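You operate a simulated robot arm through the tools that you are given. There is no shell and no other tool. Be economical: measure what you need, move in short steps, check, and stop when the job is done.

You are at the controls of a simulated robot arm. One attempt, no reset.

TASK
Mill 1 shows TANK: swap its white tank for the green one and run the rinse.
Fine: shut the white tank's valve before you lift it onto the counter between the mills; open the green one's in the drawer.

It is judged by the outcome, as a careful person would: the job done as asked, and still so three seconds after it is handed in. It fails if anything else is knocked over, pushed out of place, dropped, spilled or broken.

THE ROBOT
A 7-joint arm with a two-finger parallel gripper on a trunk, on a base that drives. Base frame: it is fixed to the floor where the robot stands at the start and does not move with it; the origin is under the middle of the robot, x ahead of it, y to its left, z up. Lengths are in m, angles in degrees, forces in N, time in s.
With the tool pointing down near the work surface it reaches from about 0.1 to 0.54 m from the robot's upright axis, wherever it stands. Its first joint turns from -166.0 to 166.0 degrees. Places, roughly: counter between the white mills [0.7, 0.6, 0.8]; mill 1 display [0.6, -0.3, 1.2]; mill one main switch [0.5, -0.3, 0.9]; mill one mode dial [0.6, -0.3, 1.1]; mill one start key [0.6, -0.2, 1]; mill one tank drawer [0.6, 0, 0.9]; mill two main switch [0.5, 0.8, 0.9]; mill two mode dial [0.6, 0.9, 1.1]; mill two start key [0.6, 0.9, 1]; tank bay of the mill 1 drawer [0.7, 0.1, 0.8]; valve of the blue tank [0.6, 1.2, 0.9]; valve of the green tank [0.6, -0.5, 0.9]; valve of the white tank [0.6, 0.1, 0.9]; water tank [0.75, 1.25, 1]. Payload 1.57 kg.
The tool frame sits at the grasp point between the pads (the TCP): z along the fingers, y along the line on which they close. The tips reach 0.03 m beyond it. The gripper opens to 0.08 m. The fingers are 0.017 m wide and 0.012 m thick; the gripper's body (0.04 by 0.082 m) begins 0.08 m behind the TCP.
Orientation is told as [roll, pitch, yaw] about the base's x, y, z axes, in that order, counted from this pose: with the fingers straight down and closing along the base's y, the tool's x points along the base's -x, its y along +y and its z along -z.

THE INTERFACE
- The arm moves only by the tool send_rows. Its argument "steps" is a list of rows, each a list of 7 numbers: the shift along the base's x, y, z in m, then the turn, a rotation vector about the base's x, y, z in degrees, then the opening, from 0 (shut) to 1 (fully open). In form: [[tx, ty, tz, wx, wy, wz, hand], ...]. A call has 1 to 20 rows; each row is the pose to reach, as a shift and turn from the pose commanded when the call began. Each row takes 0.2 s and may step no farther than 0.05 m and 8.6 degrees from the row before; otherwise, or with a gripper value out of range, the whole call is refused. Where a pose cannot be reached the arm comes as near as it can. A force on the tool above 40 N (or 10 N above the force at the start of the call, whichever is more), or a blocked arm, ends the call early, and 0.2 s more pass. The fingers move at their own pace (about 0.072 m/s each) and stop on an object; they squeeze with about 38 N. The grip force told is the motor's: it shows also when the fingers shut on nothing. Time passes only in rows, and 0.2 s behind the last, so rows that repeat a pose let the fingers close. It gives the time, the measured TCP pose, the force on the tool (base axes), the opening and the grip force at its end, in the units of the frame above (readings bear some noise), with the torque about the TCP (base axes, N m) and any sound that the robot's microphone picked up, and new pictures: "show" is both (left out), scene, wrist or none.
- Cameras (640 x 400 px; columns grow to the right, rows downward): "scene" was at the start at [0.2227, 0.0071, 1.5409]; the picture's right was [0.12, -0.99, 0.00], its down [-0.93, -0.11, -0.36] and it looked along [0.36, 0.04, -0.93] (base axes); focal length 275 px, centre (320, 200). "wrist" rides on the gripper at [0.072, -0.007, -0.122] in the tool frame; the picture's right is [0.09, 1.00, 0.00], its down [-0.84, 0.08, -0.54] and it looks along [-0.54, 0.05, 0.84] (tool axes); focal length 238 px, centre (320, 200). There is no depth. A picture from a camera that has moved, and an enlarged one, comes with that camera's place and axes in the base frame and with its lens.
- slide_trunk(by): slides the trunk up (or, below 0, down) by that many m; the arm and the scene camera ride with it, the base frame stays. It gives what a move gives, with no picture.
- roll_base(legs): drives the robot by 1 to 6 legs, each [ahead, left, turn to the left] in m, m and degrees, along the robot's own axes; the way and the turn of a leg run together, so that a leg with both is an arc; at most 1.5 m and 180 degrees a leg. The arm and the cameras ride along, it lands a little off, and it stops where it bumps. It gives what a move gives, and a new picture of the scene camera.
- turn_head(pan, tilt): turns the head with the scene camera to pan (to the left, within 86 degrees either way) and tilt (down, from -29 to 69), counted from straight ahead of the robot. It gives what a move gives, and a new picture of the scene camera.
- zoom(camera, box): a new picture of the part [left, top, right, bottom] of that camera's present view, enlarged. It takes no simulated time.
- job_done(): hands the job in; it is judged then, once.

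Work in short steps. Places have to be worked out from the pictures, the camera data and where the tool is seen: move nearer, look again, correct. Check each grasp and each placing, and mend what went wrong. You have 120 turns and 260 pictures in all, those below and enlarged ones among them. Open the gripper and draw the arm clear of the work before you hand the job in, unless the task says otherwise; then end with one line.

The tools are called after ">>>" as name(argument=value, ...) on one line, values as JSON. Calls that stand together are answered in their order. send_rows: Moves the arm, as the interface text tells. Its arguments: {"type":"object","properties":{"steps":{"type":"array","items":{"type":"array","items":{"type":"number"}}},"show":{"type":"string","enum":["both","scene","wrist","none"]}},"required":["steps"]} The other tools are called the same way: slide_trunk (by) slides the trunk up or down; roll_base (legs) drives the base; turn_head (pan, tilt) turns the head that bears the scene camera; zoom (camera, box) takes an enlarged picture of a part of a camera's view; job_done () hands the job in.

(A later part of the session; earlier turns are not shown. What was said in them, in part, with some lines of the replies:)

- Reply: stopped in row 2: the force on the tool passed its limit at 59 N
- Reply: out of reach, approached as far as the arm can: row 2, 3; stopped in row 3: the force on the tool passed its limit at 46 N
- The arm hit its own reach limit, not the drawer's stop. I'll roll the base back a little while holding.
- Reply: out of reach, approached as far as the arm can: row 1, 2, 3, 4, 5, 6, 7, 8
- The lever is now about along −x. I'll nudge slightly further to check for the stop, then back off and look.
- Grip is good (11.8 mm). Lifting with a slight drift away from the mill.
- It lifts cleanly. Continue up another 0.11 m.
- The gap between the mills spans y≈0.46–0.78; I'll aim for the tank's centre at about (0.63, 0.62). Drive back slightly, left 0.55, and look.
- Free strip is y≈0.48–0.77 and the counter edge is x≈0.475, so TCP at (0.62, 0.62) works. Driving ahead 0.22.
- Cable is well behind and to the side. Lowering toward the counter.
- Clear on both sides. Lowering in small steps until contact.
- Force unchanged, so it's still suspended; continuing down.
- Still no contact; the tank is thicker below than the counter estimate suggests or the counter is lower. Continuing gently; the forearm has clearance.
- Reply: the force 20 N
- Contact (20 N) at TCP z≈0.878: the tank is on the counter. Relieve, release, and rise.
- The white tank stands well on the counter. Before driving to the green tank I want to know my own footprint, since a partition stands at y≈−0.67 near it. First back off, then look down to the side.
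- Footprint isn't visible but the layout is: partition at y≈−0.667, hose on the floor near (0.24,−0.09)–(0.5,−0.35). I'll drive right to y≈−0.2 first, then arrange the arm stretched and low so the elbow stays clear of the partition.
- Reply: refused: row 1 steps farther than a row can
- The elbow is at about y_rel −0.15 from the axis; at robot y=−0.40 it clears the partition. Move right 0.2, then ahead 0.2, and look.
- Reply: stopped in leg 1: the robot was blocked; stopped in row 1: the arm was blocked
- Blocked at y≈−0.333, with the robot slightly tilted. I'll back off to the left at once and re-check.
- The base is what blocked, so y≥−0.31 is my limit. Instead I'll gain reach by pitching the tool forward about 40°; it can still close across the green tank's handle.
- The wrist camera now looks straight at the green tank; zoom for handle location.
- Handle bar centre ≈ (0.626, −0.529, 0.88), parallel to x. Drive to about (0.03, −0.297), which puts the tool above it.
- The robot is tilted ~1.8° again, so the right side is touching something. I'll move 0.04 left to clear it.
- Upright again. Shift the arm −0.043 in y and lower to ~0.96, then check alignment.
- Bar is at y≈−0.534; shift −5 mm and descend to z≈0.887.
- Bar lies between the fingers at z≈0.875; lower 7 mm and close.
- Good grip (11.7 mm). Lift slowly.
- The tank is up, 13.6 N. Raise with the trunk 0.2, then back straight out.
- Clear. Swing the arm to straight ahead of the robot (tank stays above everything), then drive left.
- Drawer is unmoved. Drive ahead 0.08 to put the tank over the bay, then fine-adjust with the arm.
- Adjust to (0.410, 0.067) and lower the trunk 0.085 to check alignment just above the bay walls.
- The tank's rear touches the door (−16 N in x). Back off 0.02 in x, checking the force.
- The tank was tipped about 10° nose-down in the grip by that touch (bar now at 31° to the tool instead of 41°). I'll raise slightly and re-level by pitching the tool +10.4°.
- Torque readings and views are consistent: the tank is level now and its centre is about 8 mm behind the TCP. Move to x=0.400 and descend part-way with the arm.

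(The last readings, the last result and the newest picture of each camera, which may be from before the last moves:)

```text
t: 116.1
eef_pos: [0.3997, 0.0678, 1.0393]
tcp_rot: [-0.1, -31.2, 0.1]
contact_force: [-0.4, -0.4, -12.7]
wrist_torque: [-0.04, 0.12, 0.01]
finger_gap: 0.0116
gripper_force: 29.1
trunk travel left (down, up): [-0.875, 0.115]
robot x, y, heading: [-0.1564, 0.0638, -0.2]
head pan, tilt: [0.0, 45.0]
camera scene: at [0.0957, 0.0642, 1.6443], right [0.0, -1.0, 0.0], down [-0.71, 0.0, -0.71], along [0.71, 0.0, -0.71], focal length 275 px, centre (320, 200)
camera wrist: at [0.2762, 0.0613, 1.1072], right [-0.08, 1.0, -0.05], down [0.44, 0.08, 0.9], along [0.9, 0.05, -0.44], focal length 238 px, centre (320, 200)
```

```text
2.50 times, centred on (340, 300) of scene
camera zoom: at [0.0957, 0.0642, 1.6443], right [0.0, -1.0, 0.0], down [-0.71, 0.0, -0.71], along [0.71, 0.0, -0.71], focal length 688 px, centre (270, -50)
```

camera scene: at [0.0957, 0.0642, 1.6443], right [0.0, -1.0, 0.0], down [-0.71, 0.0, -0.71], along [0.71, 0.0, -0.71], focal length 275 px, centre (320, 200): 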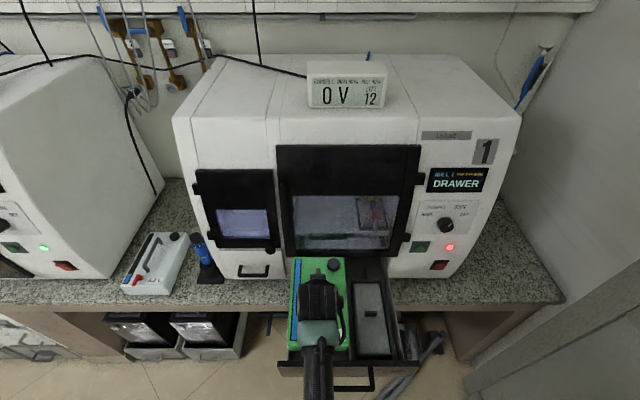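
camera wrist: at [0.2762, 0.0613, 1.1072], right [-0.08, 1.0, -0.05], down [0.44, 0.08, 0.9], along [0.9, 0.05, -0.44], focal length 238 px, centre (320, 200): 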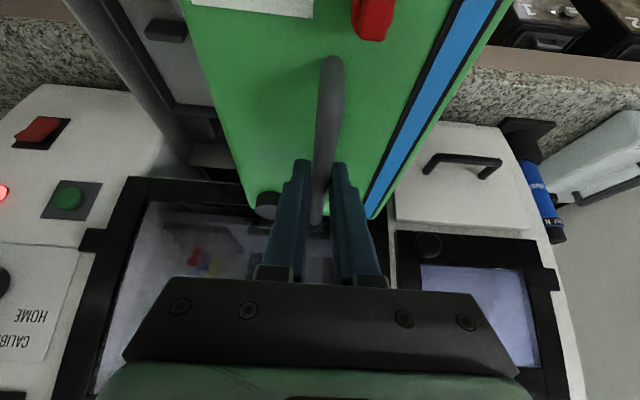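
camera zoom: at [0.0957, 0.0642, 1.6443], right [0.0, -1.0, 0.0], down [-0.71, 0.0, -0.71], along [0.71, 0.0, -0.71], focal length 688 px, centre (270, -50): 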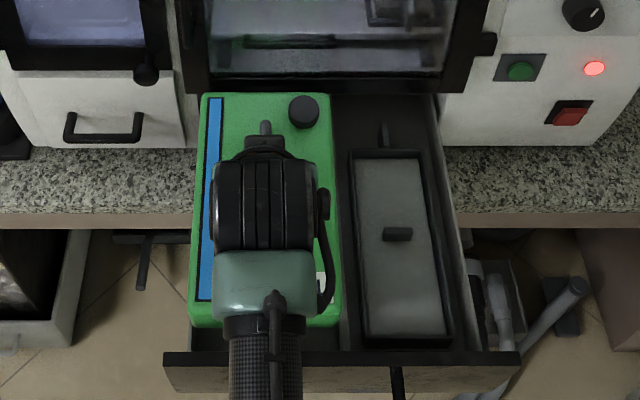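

Aligned with the bay, no contact. Lower further in small steps.

>>> send_rows(steps=[[0, 0, -0.015, 0, 0, 0, 0], [0, 0, -0.03, 0, 0, 0, 0], [0, 0, -0.045, 0, 0, 0, 0], [0, 0, -0.06, 0, 0, 0, 0], [0, 0, -0.072, 0, 0, 0, 0]], show="both")

>>> zoom(camera="scene", box=[260, 220, 420, 380])

```text
t: 117.3
eef_pos: [0.4003, 0.0678, 0.9672]
tcp_rot: [0.0, -31.1, 0.0]
contact_force: [-0.1, 0.1, -13.6]
wrist_torque: [-0.01, 0.12, 0.01]
finger_gap: 0.0118
gripper_force: 29.3
trunk travel left (down, up): [-0.875, 0.115]
robot x, y, heading: [-0.1534, 0.0632, -0.1]
head pan, tilt: [0.0, 45.0]
camera scene: at [0.0954, 0.0642, 1.6444], right [0.0, -1.0, 0.0], down [-0.71, 0.0, -0.71], along [0.71, 0.0, -0.71], focal length 275 px, centre (320, 200)
camera wrist: at [0.2752, 0.0617, 1.0353], right [-0.08, 1.0, -0.05], down [0.44, 0.08, 0.9], along [0.9, 0.05, -0.44], focal length 238 px, centre (320, 200)
```

scene: 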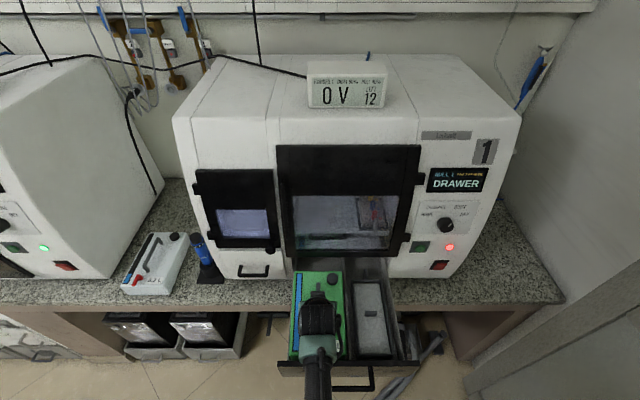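
wrist: 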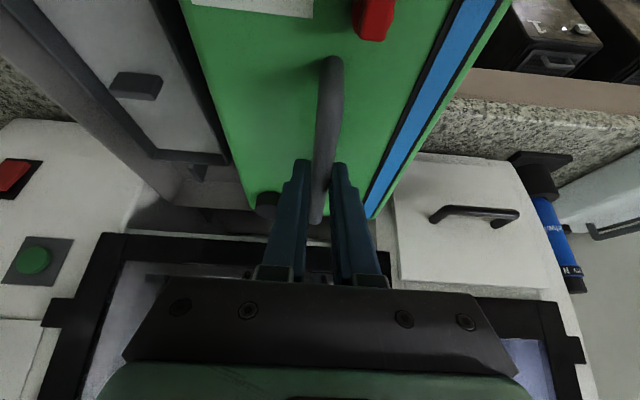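

```text
2.50 times, centred on (340, 300) of scene
camera zoom: at [0.0954, 0.0642, 1.6444], right [0.0, -1.0, 0.0], down [-0.71, 0.0, -0.71], along [0.71, 0.0, -0.71], focal length 688 px, centre (270, -50)
```

zoom: 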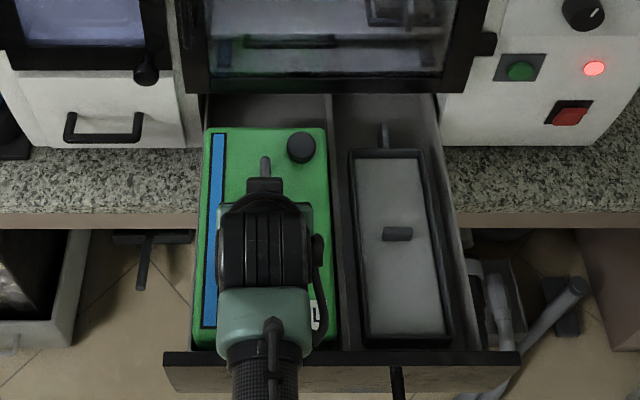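

Well inside the bay. Shift +8 mm in x and lower to contact.

>>> send_rows(steps=[[0.006, 0, -0.004, 0, 0, 0, 0], [0.006, 0, -0.008, 0, 0, 0, 0], [0.006, 0, -0.012, 0, 0, 0, 0], [0.006, 0, -0.016, 0, 0, 0, 0], [0.006, 0, -0.019, 0, 0, 0, 0]], show="none")

```text
t: 118.5
eef_pos: [0.4051, 0.0677, 0.9514]
tcp_rot: [0.0, -31.2, 0.1]
contact_force: [-1.5, 1.8, -2.9]
wrist_torque: [0.02, 0.45, -0.01]
finger_gap: 0.0116
gripper_force: 28.9
trunk travel left (down, up): [-0.875, 0.115]
robot x, y, heading: [-0.1556, 0.0636, 0.1]
head pan, tilt: [0.0, 45.0]
```

Load is transferring to the drawer floor. Lower 3 mm more, then release and rise back along the tool.

>>> send_rows(steps=[[0, 0, -0.003, 0, 0, 0, 0], [0, 0, -0.003, 0, 0, 0, 0]], show="none")

>>> send_rows(steps=[[0, 0, 0, 0, 0, 0, 0.3], [0, 0, 0, 0, 0, 0, 0.6], [0, 0, 0, 0, 0, 0, 0.6], [-0.01, 0, 0.03, 0, 0, 0, 0.6], [-0.02, 0, 0.06, 0, 0, 0, 0.6], [-0.04, 0, 0.1, 0, 0, 0, 0.6], [-0.06, 0, 0.14, 0, 0, 0, 0.6]], show="both")

```text
t: 119.1
eef_pos: [0.407, 0.0677, 0.9502]
tcp_rot: [-0.1, -31.6, 0.0]
contact_force: [0.3, 2.3, 13.1]
wrist_torque: [-0.01, 0.64, 0.04]
finger_gap: 0.0118
gripper_force: 29.2
trunk travel left (down, up): [-0.875, 0.115]
robot x, y, heading: [-0.1555, 0.0639, 0.2]
head pan, tilt: [0.0, 45.0]
```

```text
t: 120.7
eef_pos: [0.3448, 0.068, 1.0861]
tcp_rot: [0.0, -31.0, -0.1]
contact_force: [-0.5, -0.9, -0.1]
wrist_torque: [-0.01, 0.0, -0.02]
finger_gap: 0.0478
gripper_force: 0.0
trunk travel left (down, up): [-0.875, 0.115]
robot x, y, heading: [-0.1541, 0.0626, -0.2]
head pan, tilt: [0.0, 45.0]
camera scene: at [0.0929, 0.0642, 1.6448], right [0.0, -1.0, 0.0], down [-0.71, 0.0, -0.71], along [0.71, 0.0, -0.71], focal length 275 px, centre (320, 200)
camera wrist: at [0.2201, 0.0616, 1.1544], right [-0.08, 1.0, -0.05], down [0.44, 0.08, 0.9], along [0.9, 0.05, -0.44], focal length 238 px, centre (320, 200)
```

scene: 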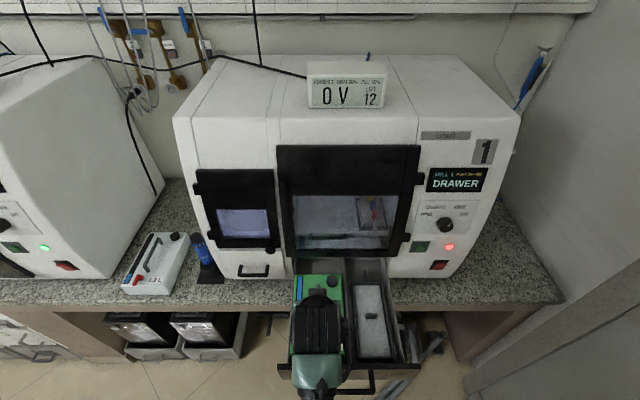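
wrist: 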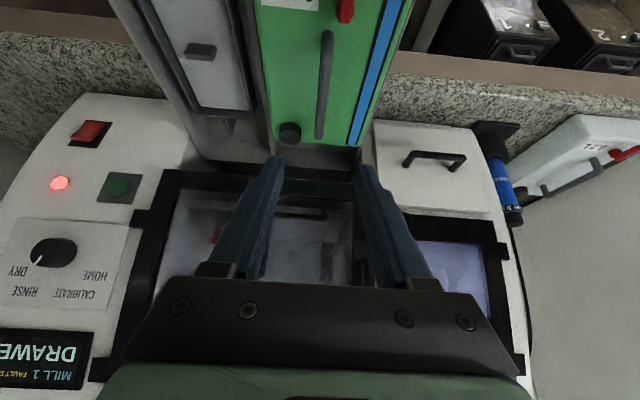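

The green tank sits in the bay. Next: turn the tool back down, close the fingers, and come over its lever for a look.

>>> send_rows(steps=[[0, 0.005, 0, 0, 7.75, 0, 0.3], [0, 0.01, 0, 0, 15.5, 0, 0], [0, 0.015, 0, 0, 23.25, 0, 0], [0, 0.02, -0.01, 0, 31, 0, 0], [-0.02, 0.025, -0.03, 0, 31, 0, 0]], show="wrist")

>>> zoom(camera="wrist", box=[220, 60, 460, 220])

```text
t: 121.9
eef_pos: [0.325, 0.094, 1.0568]
tcp_rot: [0.2, -0.1, 0.1]
contact_force: [0.1, -1.0, -0.4]
wrist_torque: [0.0, -0.02, -0.02]
finger_gap: 0.0
gripper_force: 21.6
trunk travel left (down, up): [-0.875, 0.115]
robot x, y, heading: [-0.1537, 0.0653, 0.0]
head pan, tilt: [0.0, 45.0]
camera wrist: at [0.2529, 0.0869, 1.1791], right [-0.09, 1.0, 0.0], down [0.84, 0.08, 0.54], along [0.54, 0.05, -0.84], focal length 238 px, centre (320, 200)
```

wrist: 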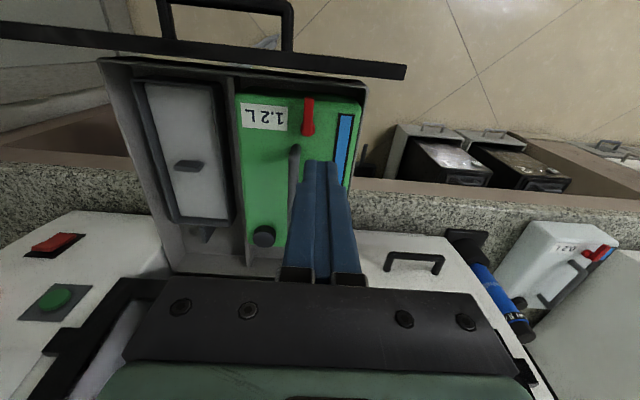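

```text
2.50 times, centred on (340, 140) of wrist
camera zoom: at [0.2529, 0.0869, 1.1791], right [-0.09, 1.0, 0.0], down [0.84, 0.08, 0.54], along [0.54, 0.05, -0.84], focal length 596 px, centre (270, 350)
```

zoom: 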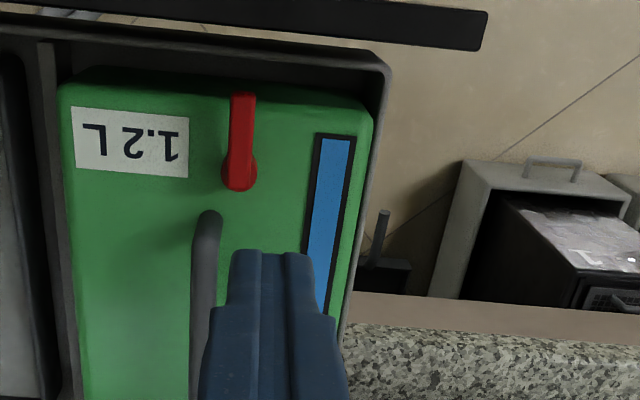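

Green lever: pivot (0.329, 0.081), tip (0.296, 0.080). Lower the closed fingers on its +y side, then push halfway.

>>> send_rows(steps=[[-0.014, 0.014, -0.045, 0, 0, 0, 0], [-0.016, 0.015, -0.085, 0, 0, 0, 0], [-0.016, 0.015, -0.104, 0, 0, 0, 0], [-0.016, 0.006, -0.104, 0, 0, 0, 0], [-0.021, -0.001, -0.104, 0, 0, 0, 0], [-0.0235, -0.007, -0.104, 0, 0, 0, 0], [-0.0245, -0.0125, -0.104, 0, 0, 0, 0]], show="wrist")

>>> zoom(camera="wrist", box=[220, 60, 460, 220])

```text
t: 123.5
eef_pos: [0.3014, 0.0804, 0.9527]
tcp_rot: [0.0, 0.0, 0.0]
contact_force: [-0.1, -0.2, 0.1]
wrist_torque: [-0.02, 0.01, 0.01]
finger_gap: 0.0002
gripper_force: 21.4
trunk travel left (down, up): [-0.875, 0.115]
robot x, y, heading: [-0.1549, 0.064, 0.1]
head pan, tilt: [0.0, 45.0]
camera wrist: at [0.2288, 0.0739, 1.0747], right [-0.09, 1.0, 0.0], down [0.84, 0.08, 0.54], along [0.54, 0.05, -0.84], focal length 238 px, centre (320, 200)
```

wrist: 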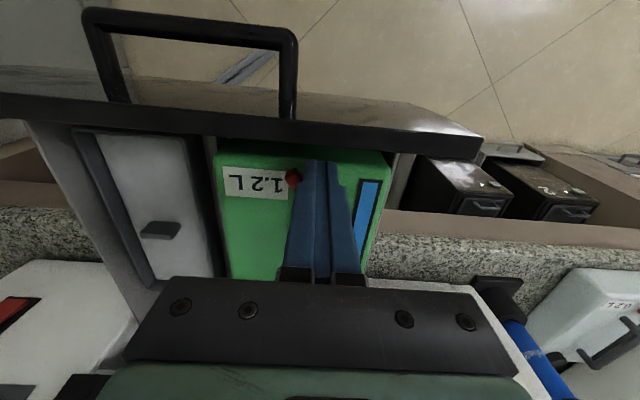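

```text
2.50 times, centred on (340, 140) of wrist
camera zoom: at [0.2288, 0.0739, 1.0747], right [-0.09, 1.0, 0.0], down [0.84, 0.08, 0.54], along [0.54, 0.05, -0.84], focal length 596 px, centre (270, 350)
```

zoom: 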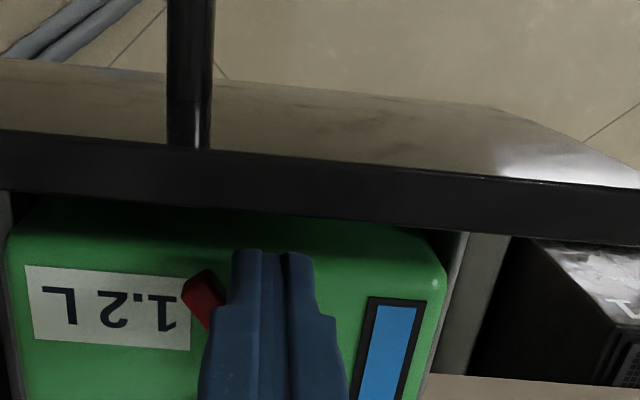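

The lever follows (~45°). Finish the arc.

>>> send_rows(steps=[[0.001, -0.006, 0, 0, 0, 0, 0], [0.004, -0.012, 0, 0, 0, 0, 0], [0.008, -0.017, 0, 0, 0, 0, 0], [0.013, -0.021, 0, 0, 0, 0, 0], [0.017, -0.023, 0, 0, 0, 0, 0], [0.02, -0.024, 0, 0, 0, 0, 0]], show="wrist")

>>> zoom(camera="wrist", box=[220, 60, 460, 220])

```text
t: 124.9
eef_pos: [0.3208, 0.0555, 0.9527]
tcp_rot: [0.0, -0.1, 0.0]
contact_force: [-1.5, 0.0, 0.2]
wrist_torque: [0.0, 0.04, 0.03]
finger_gap: 0.0
gripper_force: 21.5
trunk travel left (down, up): [-0.875, 0.115]
robot x, y, heading: [-0.158, 0.0653, -0.4]
head pan, tilt: [0.0, 45.0]
camera wrist: at [0.2483, 0.05, 1.0749], right [-0.09, 1.0, 0.0], down [0.84, 0.08, 0.54], along [0.54, 0.05, -0.84], focal length 238 px, centre (320, 200)
```

wrist: 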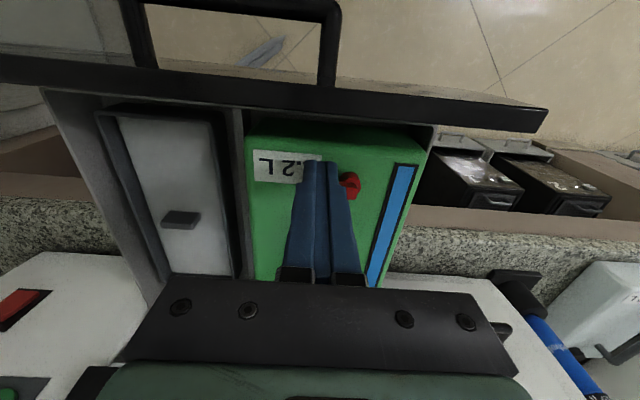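

```text
2.50 times, centred on (340, 140) of wrist
camera zoom: at [0.2483, 0.05, 1.0749], right [-0.09, 1.0, 0.0], down [0.84, 0.08, 0.54], along [0.54, 0.05, -0.84], focal length 596 px, centre (270, 350)
```

zoom: 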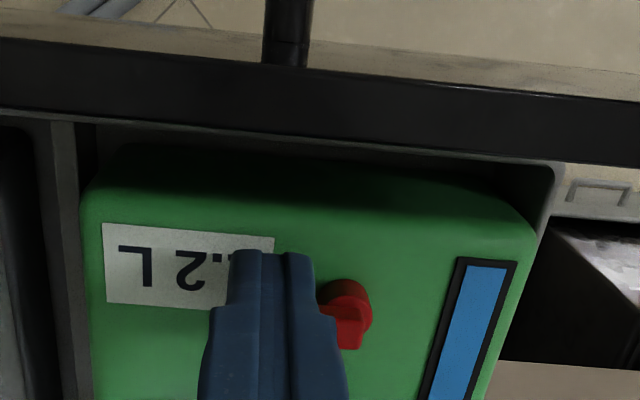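

Push +x until it firms up at the stop, then lift away and look.

>>> send_rows(steps=[[0.003, 0, 0, 0, 0, 0, 0], [0.006, 0, 0, 0, 0, 0, 0]], show="none")

>>> send_rows(steps=[[-0.012, -0.005, 0, 0, 0, 0, 0], [-0.012, -0.005, 0.04, 0, 0, 0, 0], [-0.012, -0.005, 0.09, 0, 0, 0, 0]], show="wrist")

>>> zoom(camera="wrist", box=[240, 90, 440, 220])

```text
t: 125.5
eef_pos: [0.3261, 0.0561, 0.9548]
tcp_rot: [0.0, -0.2, 0.0]
contact_force: [-0.1, 0.1, -0.1]
wrist_torque: [0.02, 0.02, 0.01]
finger_gap: 0.0001
gripper_force: 21.3
trunk travel left (down, up): [-0.875, 0.115]
robot x, y, heading: [-0.1535, 0.0632, 0.1]
head pan, tilt: [0.0, 45.0]
```

```text
t: 126.3
eef_pos: [0.3134, 0.0504, 1.0439]
tcp_rot: [0.0, -0.2, 0.0]
contact_force: [-0.6, 0.5, -0.1]
wrist_torque: [-0.02, 0.0, -0.03]
finger_gap: 0.0
gripper_force: 20.9
trunk travel left (down, up): [-0.875, 0.115]
robot x, y, heading: [-0.1507, 0.0661, -0.0]
head pan, tilt: [0.0, 45.0]
camera wrist: at [0.2413, 0.0445, 1.1659], right [-0.09, 1.0, 0.0], down [0.84, 0.08, 0.54], along [0.54, 0.05, -0.84], focal length 238 px, centre (320, 200)
```

wrist: 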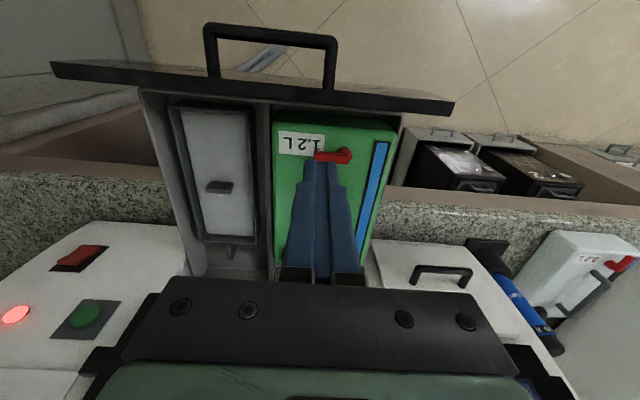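

```text
3.08 times, centred on (340, 155) of wrist
camera zoom: at [0.2413, 0.0445, 1.1659], right [-0.09, 1.0, 0.0], down [0.84, 0.08, 0.54], along [0.54, 0.05, -0.84], focal length 733 px, centre (258, 338)
```

zoom: 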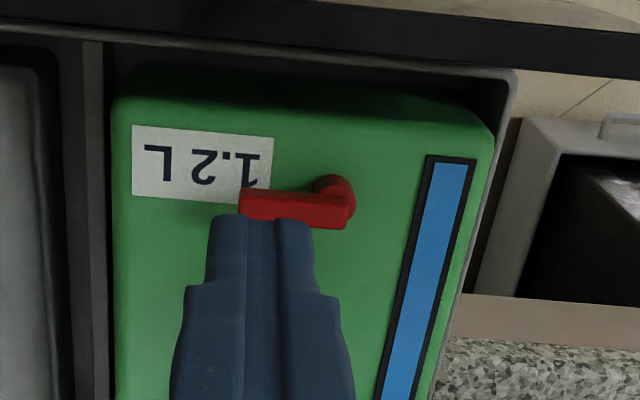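

Valve lever is across, matching the original open position. Now to close the drawer: back off 0.2 and pitch the closed fingers to point forward.

>>> roll_base(legs=[[-0.22, 0, 0]])

>>> send_rows(steps=[[0.005, 0, 0, 0, -8.2, 0, 0], [0.01, 0, 0, 0, -16.4, 0, 0], [0.015, 0, 0, 0, -24.6, 0, 0], [0.02, 0, 0, 0, -32.8, 0, 0], [0.025, 0, 0, 0, -41, 0, 0], [0.03, 0, 0, 0, -49.2, 0, 0], [0.035, 0, 0, 0, -57.4, 0, 0], [0.04, 0, 0, 0, -65.6, 0, 0], [0.045, 0, 0, 0, -73.8, 0, 0], [0.05, 0, 0, 0, -82, 0, 0], [0.055, 0, 0, 0, -90, 0, 0]], show="both")

```text
t: 128.0
eef_pos: [0.0923, 0.0495, 1.0435]
tcp_rot: [-0.1, -0.1, 0.0]
contact_force: [1.0, 0.5, 0.5]
wrist_torque: [0.0, 0.0, 0.02]
finger_gap: 0.0
gripper_force: 21.8
trunk travel left (down, up): [-0.875, 0.115]
robot x, y, heading: [-0.3748, 0.0648, -0.2]
head pan, tilt: [0.0, 45.0]
camera scene: at [-0.1271, 0.0643, 1.6447], right [0.0, -1.0, 0.0], down [-0.71, 0.0, -0.71], along [0.71, 0.0, -0.71], focal length 275 px, centre (320, 200)
```

scene: 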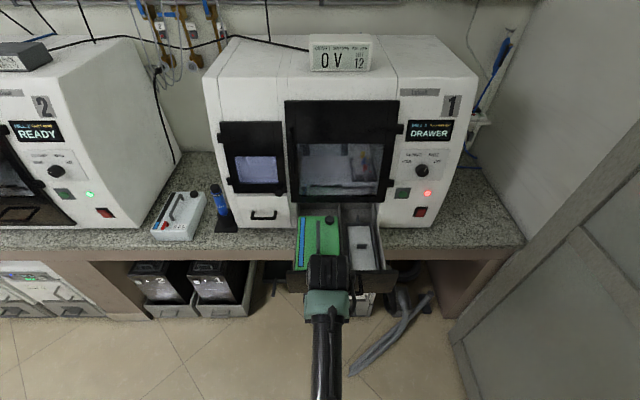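

```text
t: 130.4
eef_pos: [0.1472, 0.0503, 1.0432]
tcp_rot: [162.4, -89.8, -162.5]
contact_force: [0.4, -0.8, 0.0]
wrist_torque: [-0.01, 0.0, -0.01]
finger_gap: 0.0002
gripper_force: 21.4
trunk travel left (down, up): [-0.875, 0.115]
robot x, y, heading: [-0.375, 0.0631, -0.4]
head pan, tilt: [0.0, 45.0]
camera scene: at [-0.1269, 0.0645, 1.6447], right [0.0, -1.0, 0.0], down [-0.71, 0.0, -0.71], along [0.71, 0.0, -0.71], focal length 275 px, centre (320, 200)
camera wrist: at [0.0259, 0.0447, 0.9712], right [0.0, 1.0, -0.09], down [-0.54, 0.08, 0.84], along [0.84, 0.05, 0.54], focal length 238 px, centre (320, 200)
```

scene: 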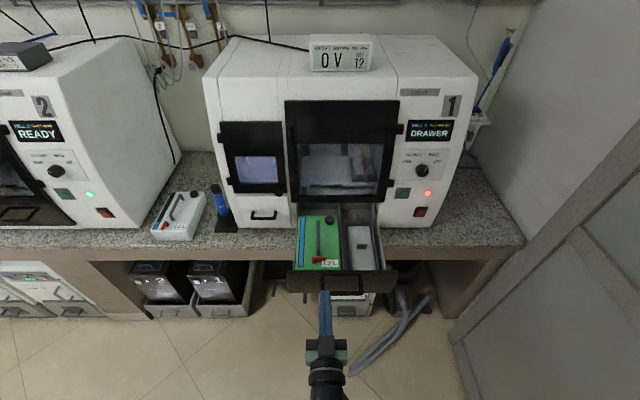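
wrist: 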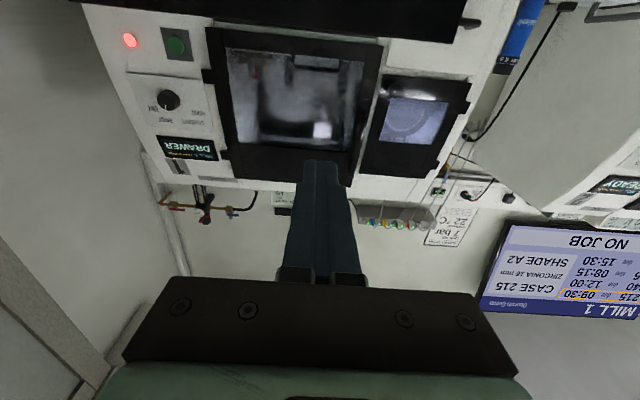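

Lower the trunk so the fingers are at z≈0.87 and centre at y≈−0.005.

>>> slide_trunk(by=-0.173)

>>> send_rows(steps=[[0, -0.03, 0, 0, 0, 0, 0], [0, -0.055, 0, 0, 0, 0, 0], [0.03, -0.055, 0, 0, 0, 0, 0], [0.06, -0.055, 0, 0, 0, 0, 0]], show="both")

```text
t: 132.3
eef_pos: [0.147, 0.0501, 0.8708]
tcp_rot: [156.3, -89.9, -156.3]
contact_force: [-0.3, 0.8, -0.3]
wrist_torque: [0.0, -0.01, -0.03]
finger_gap: 0.0002
gripper_force: 20.9
trunk travel left (down, up): [-0.702, 0.288]
robot x, y, heading: [-0.3747, 0.0607, -0.4]
head pan, tilt: [0.0, 45.0]
```

```text
t: 133.3
eef_pos: [0.2072, -0.0047, 0.871]
tcp_rot: [117.8, -89.9, -117.8]
contact_force: [0.1, -1.5, 0.9]
wrist_torque: [-0.01, 0.01, -0.01]
finger_gap: 0.0002
gripper_force: 21.0
trunk travel left (down, up): [-0.702, 0.288]
robot x, y, heading: [-0.3767, 0.0649, -0.3]
head pan, tilt: [0.0, 45.0]
camera scene: at [-0.1271, 0.0643, 1.4717], right [0.0, -1.0, 0.0], down [-0.71, 0.0, -0.71], along [0.71, 0.0, -0.71], focal length 275 px, centre (320, 200)
camera wrist: at [0.0859, -0.0099, 0.7983], right [0.0, 1.0, -0.09], down [-0.54, 0.08, 0.84], along [0.84, 0.05, 0.54], focal length 238 px, centre (320, 200)
```

scene: 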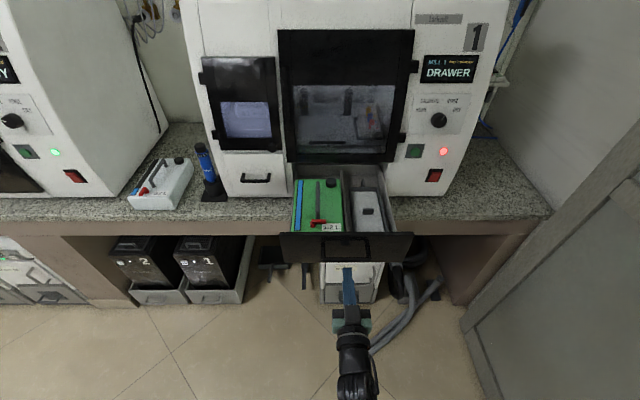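
wrist: 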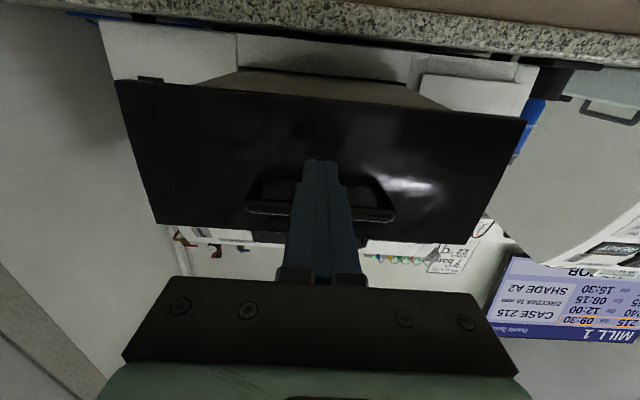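

Fingers are between the handle posts, below the bar. Advance with the base, pushing the drawer in.

>>> roll_base(legs=[[0.1, 0, 0]])

>>> roll_base(legs=[[0.12, 0, 0]])

```text
t: 134.5
eef_pos: [0.3089, -0.0043, 0.8704]
tcp_rot: [146.1, -90.0, -146.2]
contact_force: [-0.1, 0.3, 0.0]
wrist_torque: [0.02, 0.0, -0.04]
finger_gap: 0.0
gripper_force: 21.3
trunk travel left (down, up): [-0.702, 0.288]
robot x, y, heading: [-0.2732, 0.065, -0.3]
head pan, tilt: [0.0, 45.0]
camera scene: at [-0.0261, 0.0637, 1.4715], right [0.0, -1.0, 0.0], down [-0.71, 0.0, -0.71], along [0.71, 0.0, -0.71], focal length 275 px, centre (320, 200)
```

scene: 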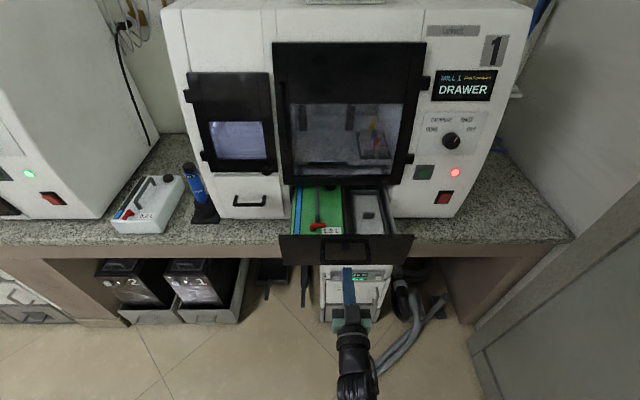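

```text
t: 135.7
eef_pos: [0.4293, -0.005, 0.8698]
tcp_rot: [148.8, -89.9, -148.6]
contact_force: [0.2, 0.2, 0.1]
wrist_torque: [-0.04, 0.02, 0.0]
finger_gap: 0.0
gripper_force: 21.8
trunk travel left (down, up): [-0.702, 0.288]
robot x, y, heading: [-0.1553, 0.0608, -0.0]
head pan, tilt: [0.0, 45.0]
camera scene: at [0.0944, 0.0636, 1.4716], right [0.0, -1.0, 0.0], down [-0.71, 0.0, -0.71], along [0.71, 0.0, -0.71], focal length 275 px, centre (320, 200)
```

scene: 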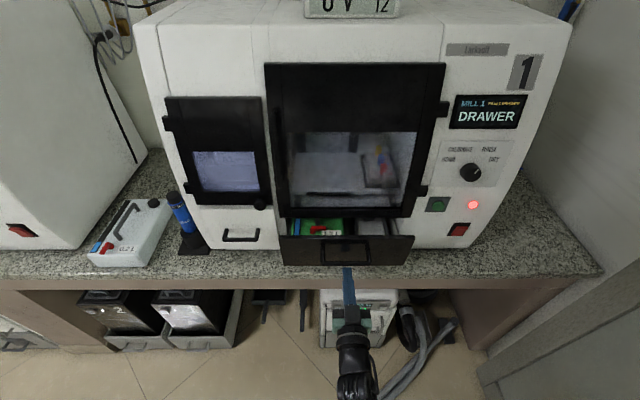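

Drawer going in smoothly. Base +0.05, then the arm for the last part with force monitoring.

>>> roll_base(legs=[[0.05, 0, 0]])

>>> send_rows(steps=[[0.01, 0, 0, 0, 0, 0, 0], [0.02, 0, 0, 0, 0, 0, 0], [0.03, 0, 0, 0, 0, 0, 0], [0.038, 0, 0, 0, 0, 0, 0], [0.045, 0, 0, 0, 0, 0, 0], [0.05, 0, 0, 0, 0, 0, 0]], show="scene")

```text
t: 136.6
eef_pos: [0.4798, -0.0052, 0.8694]
tcp_rot: [133.2, -89.9, -133.1]
contact_force: [0.4, 0.6, 0.3]
wrist_torque: [-0.01, -0.04, 0.03]
finger_gap: 0.0001
gripper_force: 21.3
trunk travel left (down, up): [-0.702, 0.288]
robot x, y, heading: [-0.1063, 0.0665, -0.1]
head pan, tilt: [0.0, 45.0]
camera scene: at [0.1451, 0.0635, 1.4715], right [0.0, -1.0, 0.0], down [-0.71, 0.0, -0.71], along [0.71, 0.0, -0.71], focal length 275 px, centre (320, 200)
```

scene: 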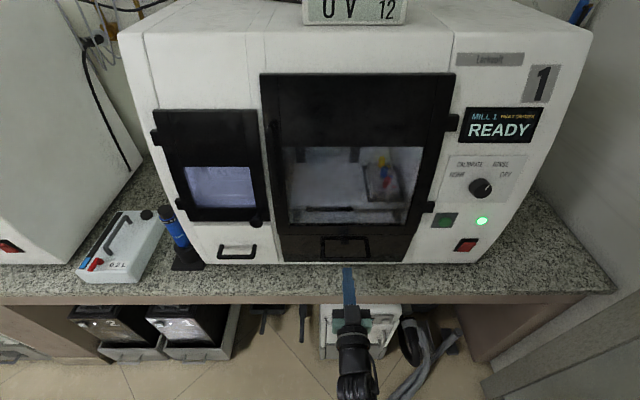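

```text
t: 137.9
eef_pos: [0.5158, -0.0049, 0.8659]
tcp_rot: [35.6, -89.8, -35.6]
contact_force: [-27.5, 0.9, 6.7]
wrist_torque: [-0.02, -0.45, 0.07]
finger_gap: 0.0
gripper_force: 21.2
trunk travel left (down, up): [-0.702, 0.288]
robot x, y, heading: [-0.1028, 0.064, -0.3]
head pan, tilt: [0.0, 45.0]
stopped in row 6: the force on the tool passed its limit at 49 N (the readings are from after the stop); the commanded pose is now the measured one
camera scene: at [0.1407, 0.0636, 1.4723], right [0.0, -1.0, 0.0], down [-0.71, 0.0, -0.71], along [0.71, 0.0, -0.71], focal length 275 px, centre (320, 200)
```

scene: 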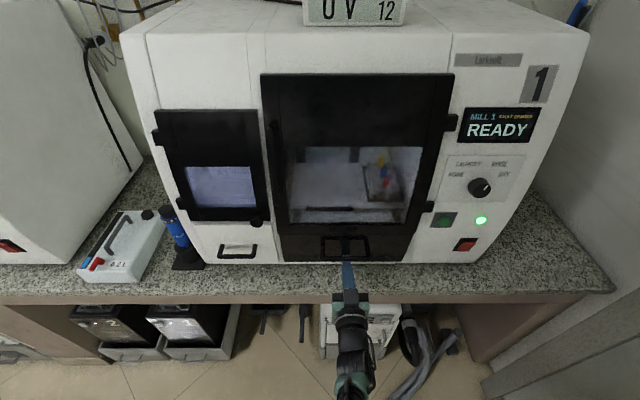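

Drawer fully closed and the mill shows READY. Back off a little and examine the dial.

>>> roll_base(legs=[[-0.12, 0, 0]])

>>> turn_head(pan=-30, tilt=30)

>>> zoom(camera="scene", box=[270, 140, 390, 260])

```text
t: 139.1
eef_pos: [0.3994, -0.0047, 0.8676]
tcp_rot: [40.1, -89.7, -40.1]
contact_force: [0.1, 0.6, -1.2]
wrist_torque: [-0.02, 0.01, -0.03]
finger_gap: 0.0
gripper_force: 21.8
trunk travel left (down, up): [-0.702, 0.288]
robot x, y, heading: [-0.2241, 0.0635, 0.2]
head pan, tilt: [0.0, 45.0]
camera scene: at [0.0229, 0.064, 1.4719], right [0.0, -1.0, 0.0], down [-0.71, 0.0, -0.71], along [0.71, 0.0, -0.71], focal length 275 px, centre (320, 200)
```

scene: 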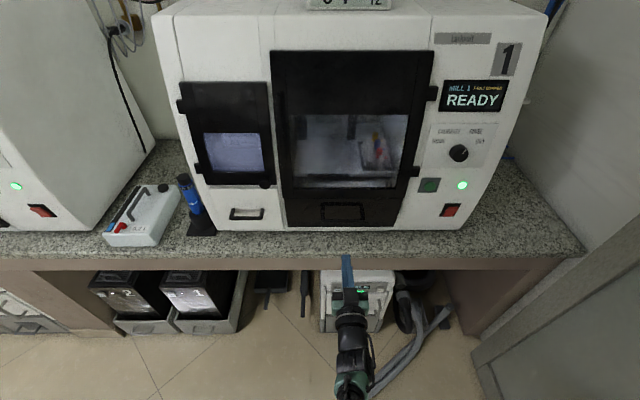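

```text
t: 140.1
eef_pos: [0.3998, -0.004, 0.8679]
tcp_rot: [34.8, -89.9, -34.9]
contact_force: [-0.6, 0.5, 0.3]
wrist_torque: [0.02, 0.01, -0.03]
finger_gap: 0.0002
gripper_force: 21.4
trunk travel left (down, up): [-0.702, 0.288]
robot x, y, heading: [-0.2265, 0.0625, 0.0]
head pan, tilt: [-30.0, 30.0]
camera scene: at [0.0203, 0.0189, 1.4943], right [-0.5, -0.87, 0.0], down [-0.43, 0.25, -0.87], along [0.75, -0.43, -0.5], focal length 275 px, centre (320, 200)
```

scene: 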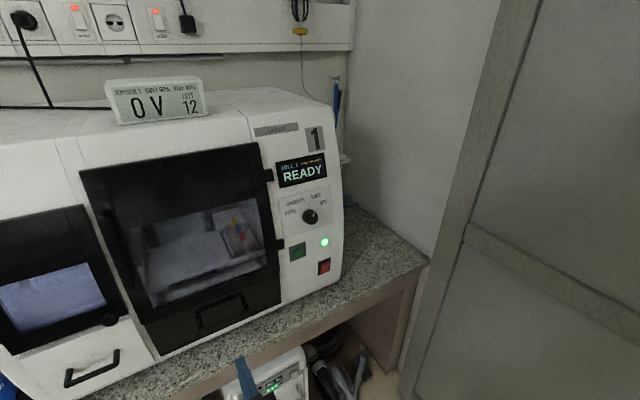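

```text
3.33 times, centred on (330, 200) of scene
camera zoom: at [0.0203, 0.0189, 1.4943], right [-0.5, -0.87, 0.0], down [-0.43, 0.25, -0.87], along [0.75, -0.43, -0.5], focal length 918 px, centre (287, 200)
```

zoom: 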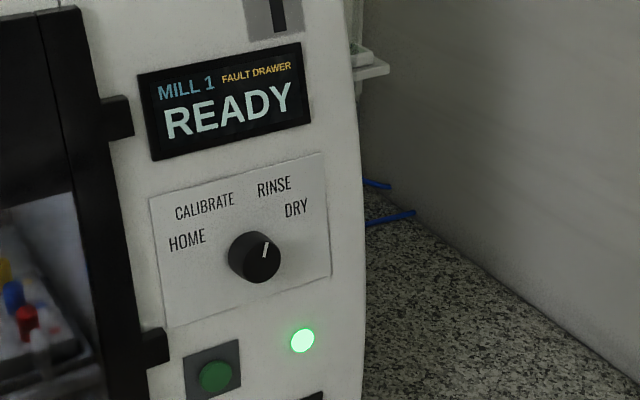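

The pointer is at RINSE (same direction as the label) and the status light is green. Now align the closed fingers with the green start key at about (0.555, −0.22, 0.988).

>>> slide_trunk(by=0.12)

>>> roll_base(legs=[[0, -0.213, 0]])

>>> turn_head(pan=0, tilt=42)

>>> send_rows(steps=[[0.03, 0, 0, 0, 0, 0, 0], [0.06, 0, 0, 0, 0, 0, 0]], show="both")

```text
t: 141.6
eef_pos: [0.3996, -0.0049, 0.9867]
tcp_rot: [33.6, -89.8, -33.5]
contact_force: [1.0, -0.3, -0.1]
wrist_torque: [-0.03, 0.0, -0.02]
finger_gap: 0.0001
gripper_force: 21.3
trunk travel left (down, up): [-0.822, 0.168]
robot x, y, heading: [-0.2274, 0.0626, 0.0]
head pan, tilt: [-30.0, 30.0]
```

```text
t: 143.2
eef_pos: [0.3996, -0.2161, 0.9869]
tcp_rot: [34.6, -89.8, -34.6]
contact_force: [0.0, -0.4, -0.7]
wrist_torque: [0.01, -0.01, 0.01]
finger_gap: 0.0003
gripper_force: 21.2
trunk travel left (down, up): [-0.822, 0.168]
robot x, y, heading: [-0.2261, -0.1494, -0.0]
head pan, tilt: [-30.0, 30.0]
camera scene: at [0.0202, -0.1937, 1.6144], right [-0.5, -0.87, 0.0], down [-0.43, 0.25, -0.87], along [0.75, -0.43, -0.5], focal length 275 px, centre (320, 200)
```

scene: 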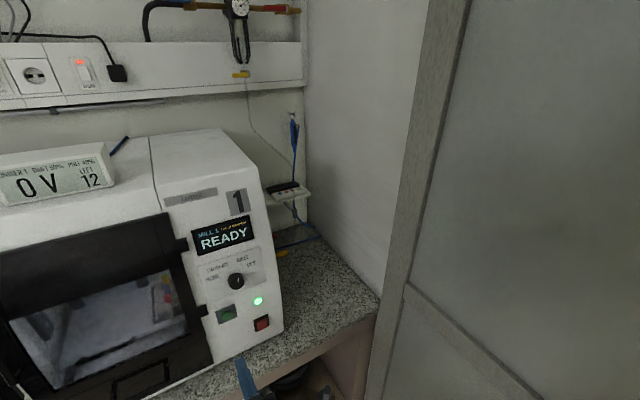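

```text
t: 144.2
eef_pos: [0.399, -0.2154, 0.986]
tcp_rot: [33.3, -89.8, -33.1]
contact_force: [0.5, -0.6, -0.6]
wrist_torque: [0.03, 0.01, 0.0]
finger_gap: 0.0001
gripper_force: 21.0
trunk travel left (down, up): [-0.822, 0.168]
robot x, y, heading: [-0.224, -0.1488, 0.1]
head pan, tilt: [0.0, 42.0]
camera scene: at [0.0255, -0.1485, 1.5961], right [0.0, -1.0, 0.0], down [-0.67, 0.0, -0.74], along [0.74, 0.0, -0.67], focal length 275 px, centre (320, 200)
```

scene: 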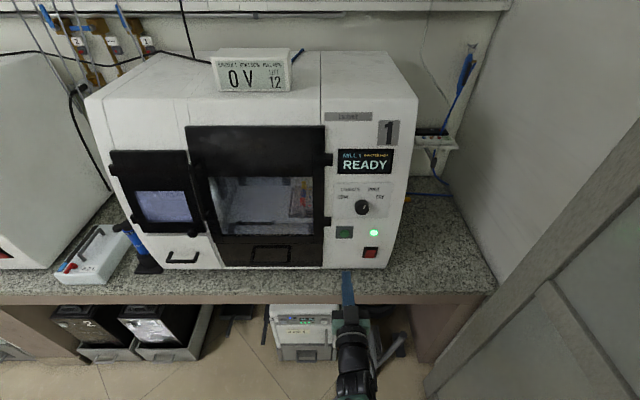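

```text
t: 144.8
eef_pos: [0.4476, -0.2164, 0.9922]
tcp_rot: [39.7, -89.9, -39.5]
contact_force: [0.3, 0.1, -0.2]
wrist_torque: [0.01, -0.03, -0.02]
finger_gap: 0.0002
gripper_force: 21.4
out of reach, approached as far as the arm can: row 2
trunk travel left (down, up): [-0.822, 0.168]
robot x, y, heading: [-0.2238, -0.1523, -0.1]
head pan, tilt: [0.0, 42.0]
camera scene: at [0.0253, -0.1486, 1.5961], right [0.0, -1.0, 0.0], down [-0.67, 0.0, -0.74], along [0.74, 0.0, -0.67], focal length 275 px, centre (320, 200)
camera wrist: at [0.3256, -0.2221, 0.9204], right [0.0, 1.0, -0.09], down [-0.54, 0.07, 0.84], along [0.84, 0.05, 0.54], focal length 238 px, centre (320, 200)
```

scene: 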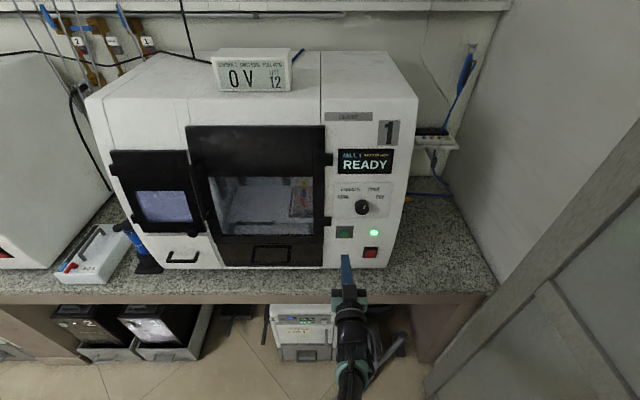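
wrist: 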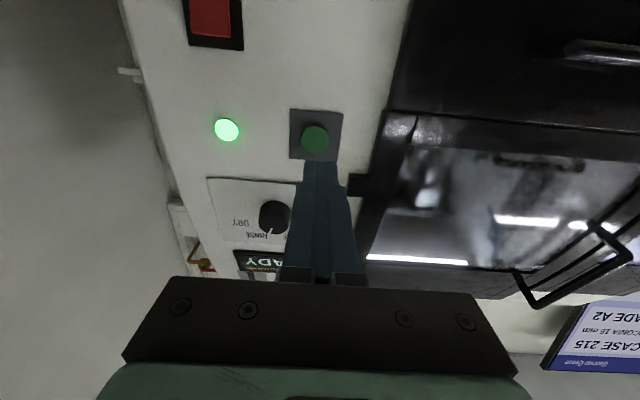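

Start key at ≈(0.551, −0.218, 0.995), right ahead of the fingertips. Retract the arm 0.05, drive ahead 0.09, then press with the arm.

>>> send_rows(steps=[[-0.025, -0.001, 0.001, 0, 0, 0, 0], [-0.05, -0.001, 0.002, 0, 0, 0, 0]], show="none")

>>> roll_base(legs=[[0.09, 0, 0]])

>>> send_rows(steps=[[0, 0, 0, 0, 0, 0, 0]], show="wrist")

```text
t: 145.4
eef_pos: [0.3967, -0.2164, 0.9943]
tcp_rot: [52.0, -89.7, -51.8]
contact_force: [0.1, -0.2, 0.2]
wrist_torque: [0.0, -0.03, 0.02]
finger_gap: 0.0003
gripper_force: 20.9
trunk travel left (down, up): [-0.822, 0.168]
robot x, y, heading: [-0.2221, -0.1504, -0.0]
head pan, tilt: [0.0, 42.0]
```

```text
t: 146.5
eef_pos: [0.4868, -0.2159, 0.9944]
tcp_rot: [31.4, -89.8, -31.0]
contact_force: [-0.8, -0.2, 0.2]
wrist_torque: [0.02, -0.05, -0.02]
finger_gap: 0.0002
gripper_force: 21.4
trunk travel left (down, up): [-0.822, 0.168]
robot x, y, heading: [-0.1344, -0.1467, -0.1]
head pan, tilt: [0.0, 42.0]
camera scene: at [0.1149, -0.1482, 1.596], right [0.0, -1.0, 0.0], down [-0.67, 0.0, -0.74], along [0.74, 0.0, -0.67], focal length 275 px, centre (320, 200)
```

scene: 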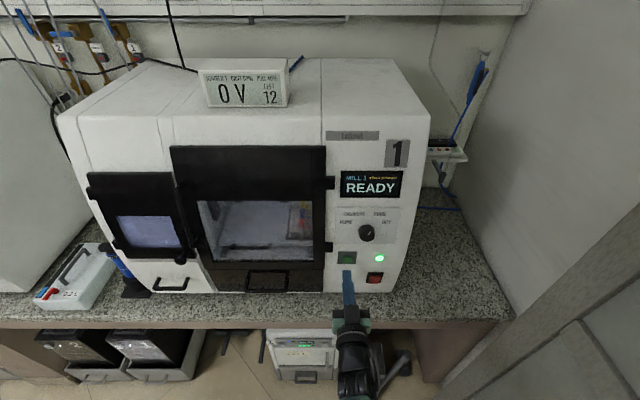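

```text
t: 146.9
eef_pos: [0.4861, -0.215, 0.9961]
tcp_rot: [40.8, -89.9, -40.7]
contact_force: [-0.1, -0.5, -0.1]
wrist_torque: [0.01, 0.01, -0.01]
finger_gap: 0.0001
gripper_force: 21.6
trunk travel left (down, up): [-0.822, 0.168]
robot x, y, heading: [-0.1409, -0.1489, -0.2]
head pan, tilt: [0.0, 42.0]
camera wrist: at [0.364, -0.2223, 0.9231], right [0.0, 1.0, -0.09], down [-0.54, 0.07, 0.84], along [0.84, 0.05, 0.54], focal length 238 px, centre (320, 200)
```

wrist: 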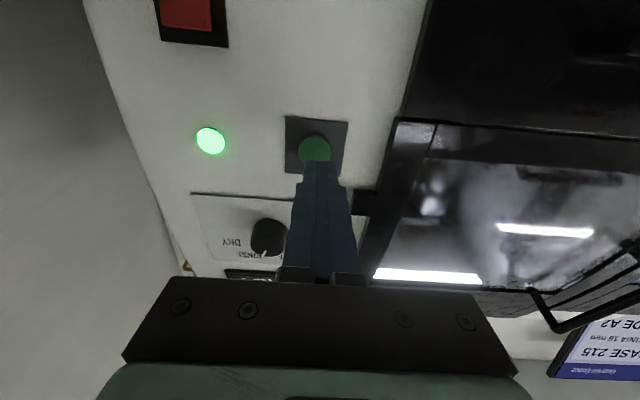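

Aligned. Press forward in small steps.

>>> send_rows(steps=[[0.015, -0.003, 0, 0, 0, 0, 0], [0.025, -0.003, 0, 0, 0, 0, 0], [0.031, -0.003, 0, 0, 0, 0, 0], [0.035, -0.003, 0, 0, 0, 0, 0], [0.039, -0.003, 0, 0, 0, 0, 0]], show="scene")

>>> zoom(camera="scene", box=[300, 150, 440, 310])

```text
t: 148.1
eef_pos: [0.521, -0.2183, 0.994]
tcp_rot: [28.0, -89.6, -27.9]
contact_force: [-24.3, 1.8, 3.0]
wrist_torque: [0.12, 0.05, 0.05]
finger_gap: 0.0
gripper_force: 21.5
trunk travel left (down, up): [-0.822, 0.168]
robot x, y, heading: [-0.1353, -0.1497, 0.1]
head pan, tilt: [0.0, 42.0]
heard: click
camera scene: at [0.1107, -0.148, 1.5968], right [0.0, -1.0, 0.0], down [-0.67, 0.0, -0.74], along [0.74, 0.0, -0.67], focal length 275 px, centre (320, 200)
```

scene: 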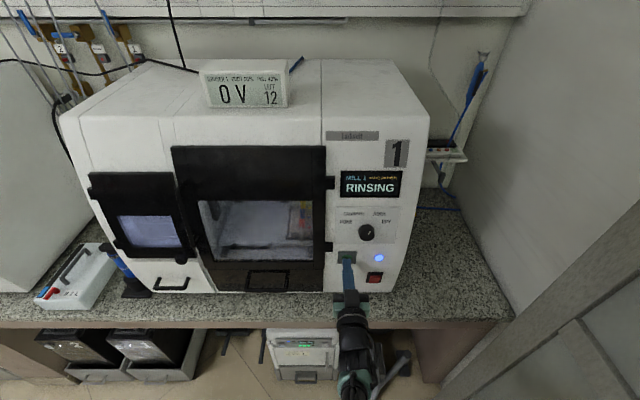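

```text
2.50 times, centred on (370, 230) of scene
camera zoom: at [0.1107, -0.148, 1.5968], right [0.0, -1.0, 0.0], down [-0.67, 0.0, -0.74], along [0.74, 0.0, -0.67], focal length 688 px, centre (195, 125)
```

zoom: 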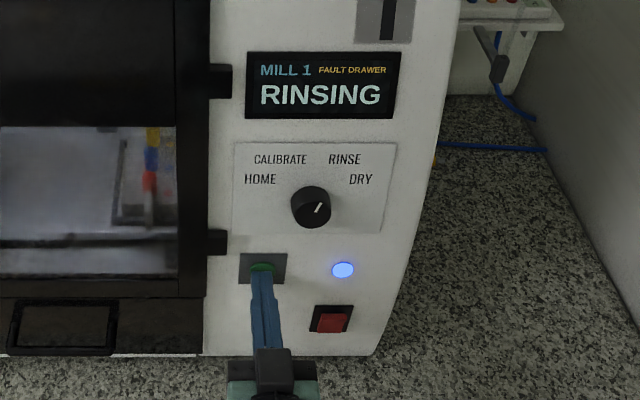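

RINSING. Retract, open the gripper and draw the arm clear, checking the outcome.

>>> send_rows(steps=[[-0.02, 0, 0, 0, 0, 0, 0], [-0.05, 0, 0, 0, 0, 0, 0], [-0.05, 0, 0, 0, 0, 0, 0.5], [-0.05, 0, 0, 0, 0, 0, 1]], show="none")

>>> roll_base(legs=[[-0.2, 0.1, 0]])

>>> turn_head(pan=15, tilt=40)

>>> send_rows(steps=[[0, 0, 0, 0, 0, 0, 1], [0, 0, 0, 0, 0, 0, 1], [0, 0, 0, 0, 0, 0, 1], [0, 0, 0, 0, 0, 0, 1], [0, 0, 0, 0, 0, 0, 1], [0, 0, 0, 0, 0, 0, 1], [0, 0, 0, 0, 0, 0, 1], [0, 0, 0, 0, 0, 0, 1], [0, 0, 0, 0, 0, 0, 1], [0, 0, 0, 0, 0, 0, 1], [0, 0, 0, 0, 0, 0, 1], [0, 0, 0, 0, 0, 0, 1]], show="scene")

>>> zoom(camera="scene", box=[340, 140, 500, 280])

```text
t: 149.1
eef_pos: [0.4754, -0.2185, 0.9944]
tcp_rot: [41.1, -89.8, -40.9]
contact_force: [0.7, -0.7, -0.8]
wrist_torque: [-0.01, -0.01, 0.04]
finger_gap: 0.0779
gripper_force: 0.1
trunk travel left (down, up): [-0.822, 0.168]
robot x, y, heading: [-0.1376, -0.1504, 0.1]
head pan, tilt: [0.0, 42.0]
```

```text
t: 150.8
eef_pos: [0.2747, -0.1179, 0.9936]
tcp_rot: [32.5, -89.8, -32.2]
contact_force: [0.7, -0.4, 0.2]
wrist_torque: [0.02, -0.01, 0.01]
finger_gap: 0.08
gripper_force: 0.0
trunk travel left (down, up): [-0.822, 0.168]
robot x, y, heading: [-0.3359, -0.0486, 0.2]
head pan, tilt: [0.0, 42.0]
camera scene: at [-0.0858, -0.0475, 1.596], right [0.0, -1.0, 0.0], down [-0.67, 0.0, -0.74], along [0.74, 0.0, -0.67], focal length 275 px, centre (320, 200)
```

scene: 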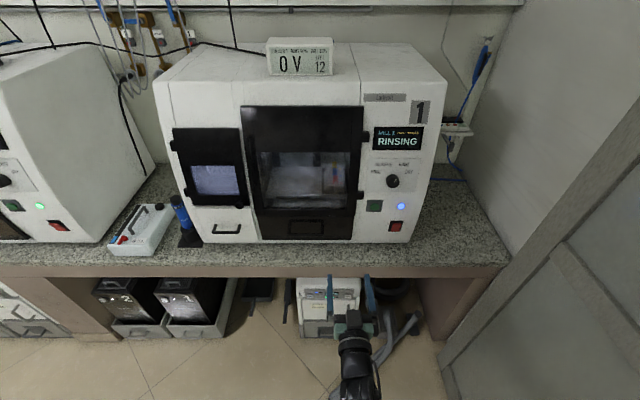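

```text
t: 151.5
eef_pos: [0.2742, -0.1174, 0.9939]
tcp_rot: [32.0, -89.8, -31.8]
contact_force: [0.0, 0.4, -0.2]
wrist_torque: [-0.01, -0.02, 0.01]
finger_gap: 0.0801
gripper_force: 0.1
trunk travel left (down, up): [-0.822, 0.168]
robot x, y, heading: [-0.336, -0.0444, -0.1]
head pan, tilt: [15.0, 40.0]
camera scene: at [-0.0872, -0.0257, 1.599], right [0.26, -0.97, 0.0], down [-0.62, -0.17, -0.77], along [0.74, 0.2, -0.64], focal length 275 px, centre (320, 200)
```

scene: 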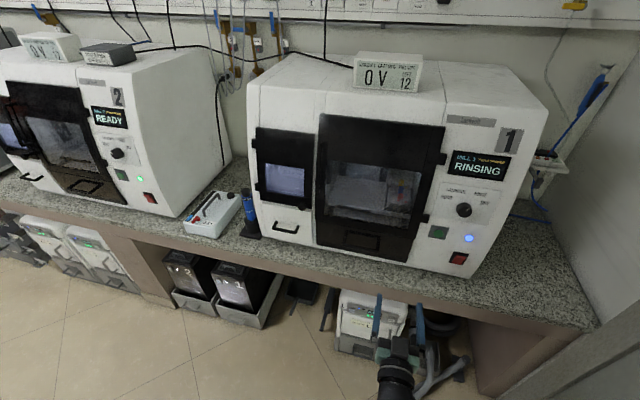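

```text
t: 154.1
eef_pos: [0.2751, -0.1185, 0.9935]
tcp_rot: [32.7, -89.9, -32.4]
contact_force: [0.2, 0.4, 0.0]
wrist_torque: [0.0, -0.01, 0.0]
finger_gap: 0.08
gripper_force: 0.1
trunk travel left (down, up): [-0.822, 0.168]
robot x, y, heading: [-0.3331, -0.0474, -0.0]
head pan, tilt: [15.0, 40.0]
camera scene: at [-0.0873, -0.0255, 1.599], right [0.26, -0.97, 0.0], down [-0.62, -0.17, -0.77], along [0.74, 0.2, -0.64], focal length 275 px, centre (320, 200)
```

scene: 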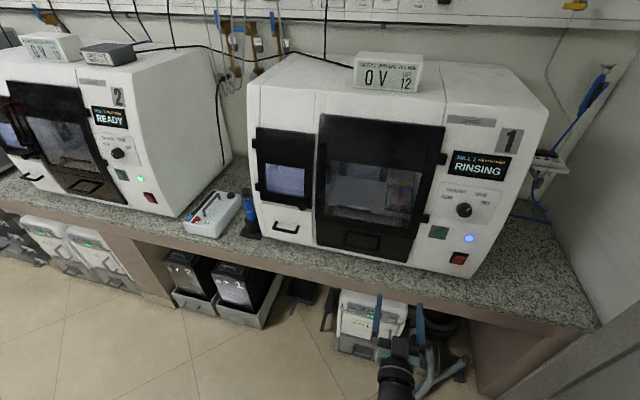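

```text
2.86 times, centred on (420, 210) of scene
camera zoom: at [-0.0873, -0.0255, 1.599], right [0.26, -0.97, 0.0], down [-0.62, -0.17, -0.77], along [0.74, 0.2, -0.64], focal length 787 px, centre (34, 171)
```

zoom: 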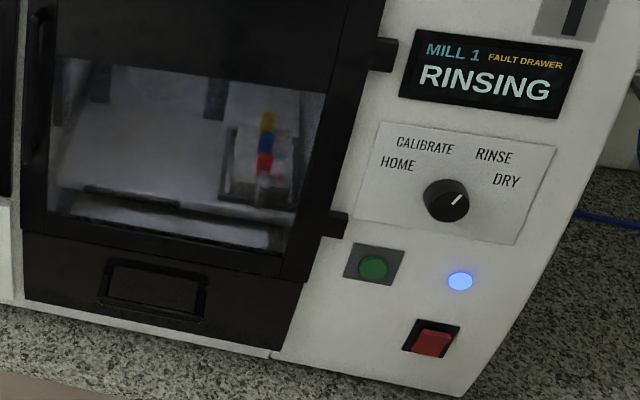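

The mill is rinsing steadily, the white tank is on the counter with its valve shut, and the arm is clear with the gripper open. Handing in.

>>> job_done()

```text
The job is handed in.
```

Mill 1 is rinsing on the green tank, which is in the drawer with its valve open; the white tank stands on the counter between the mills with its valve shut.
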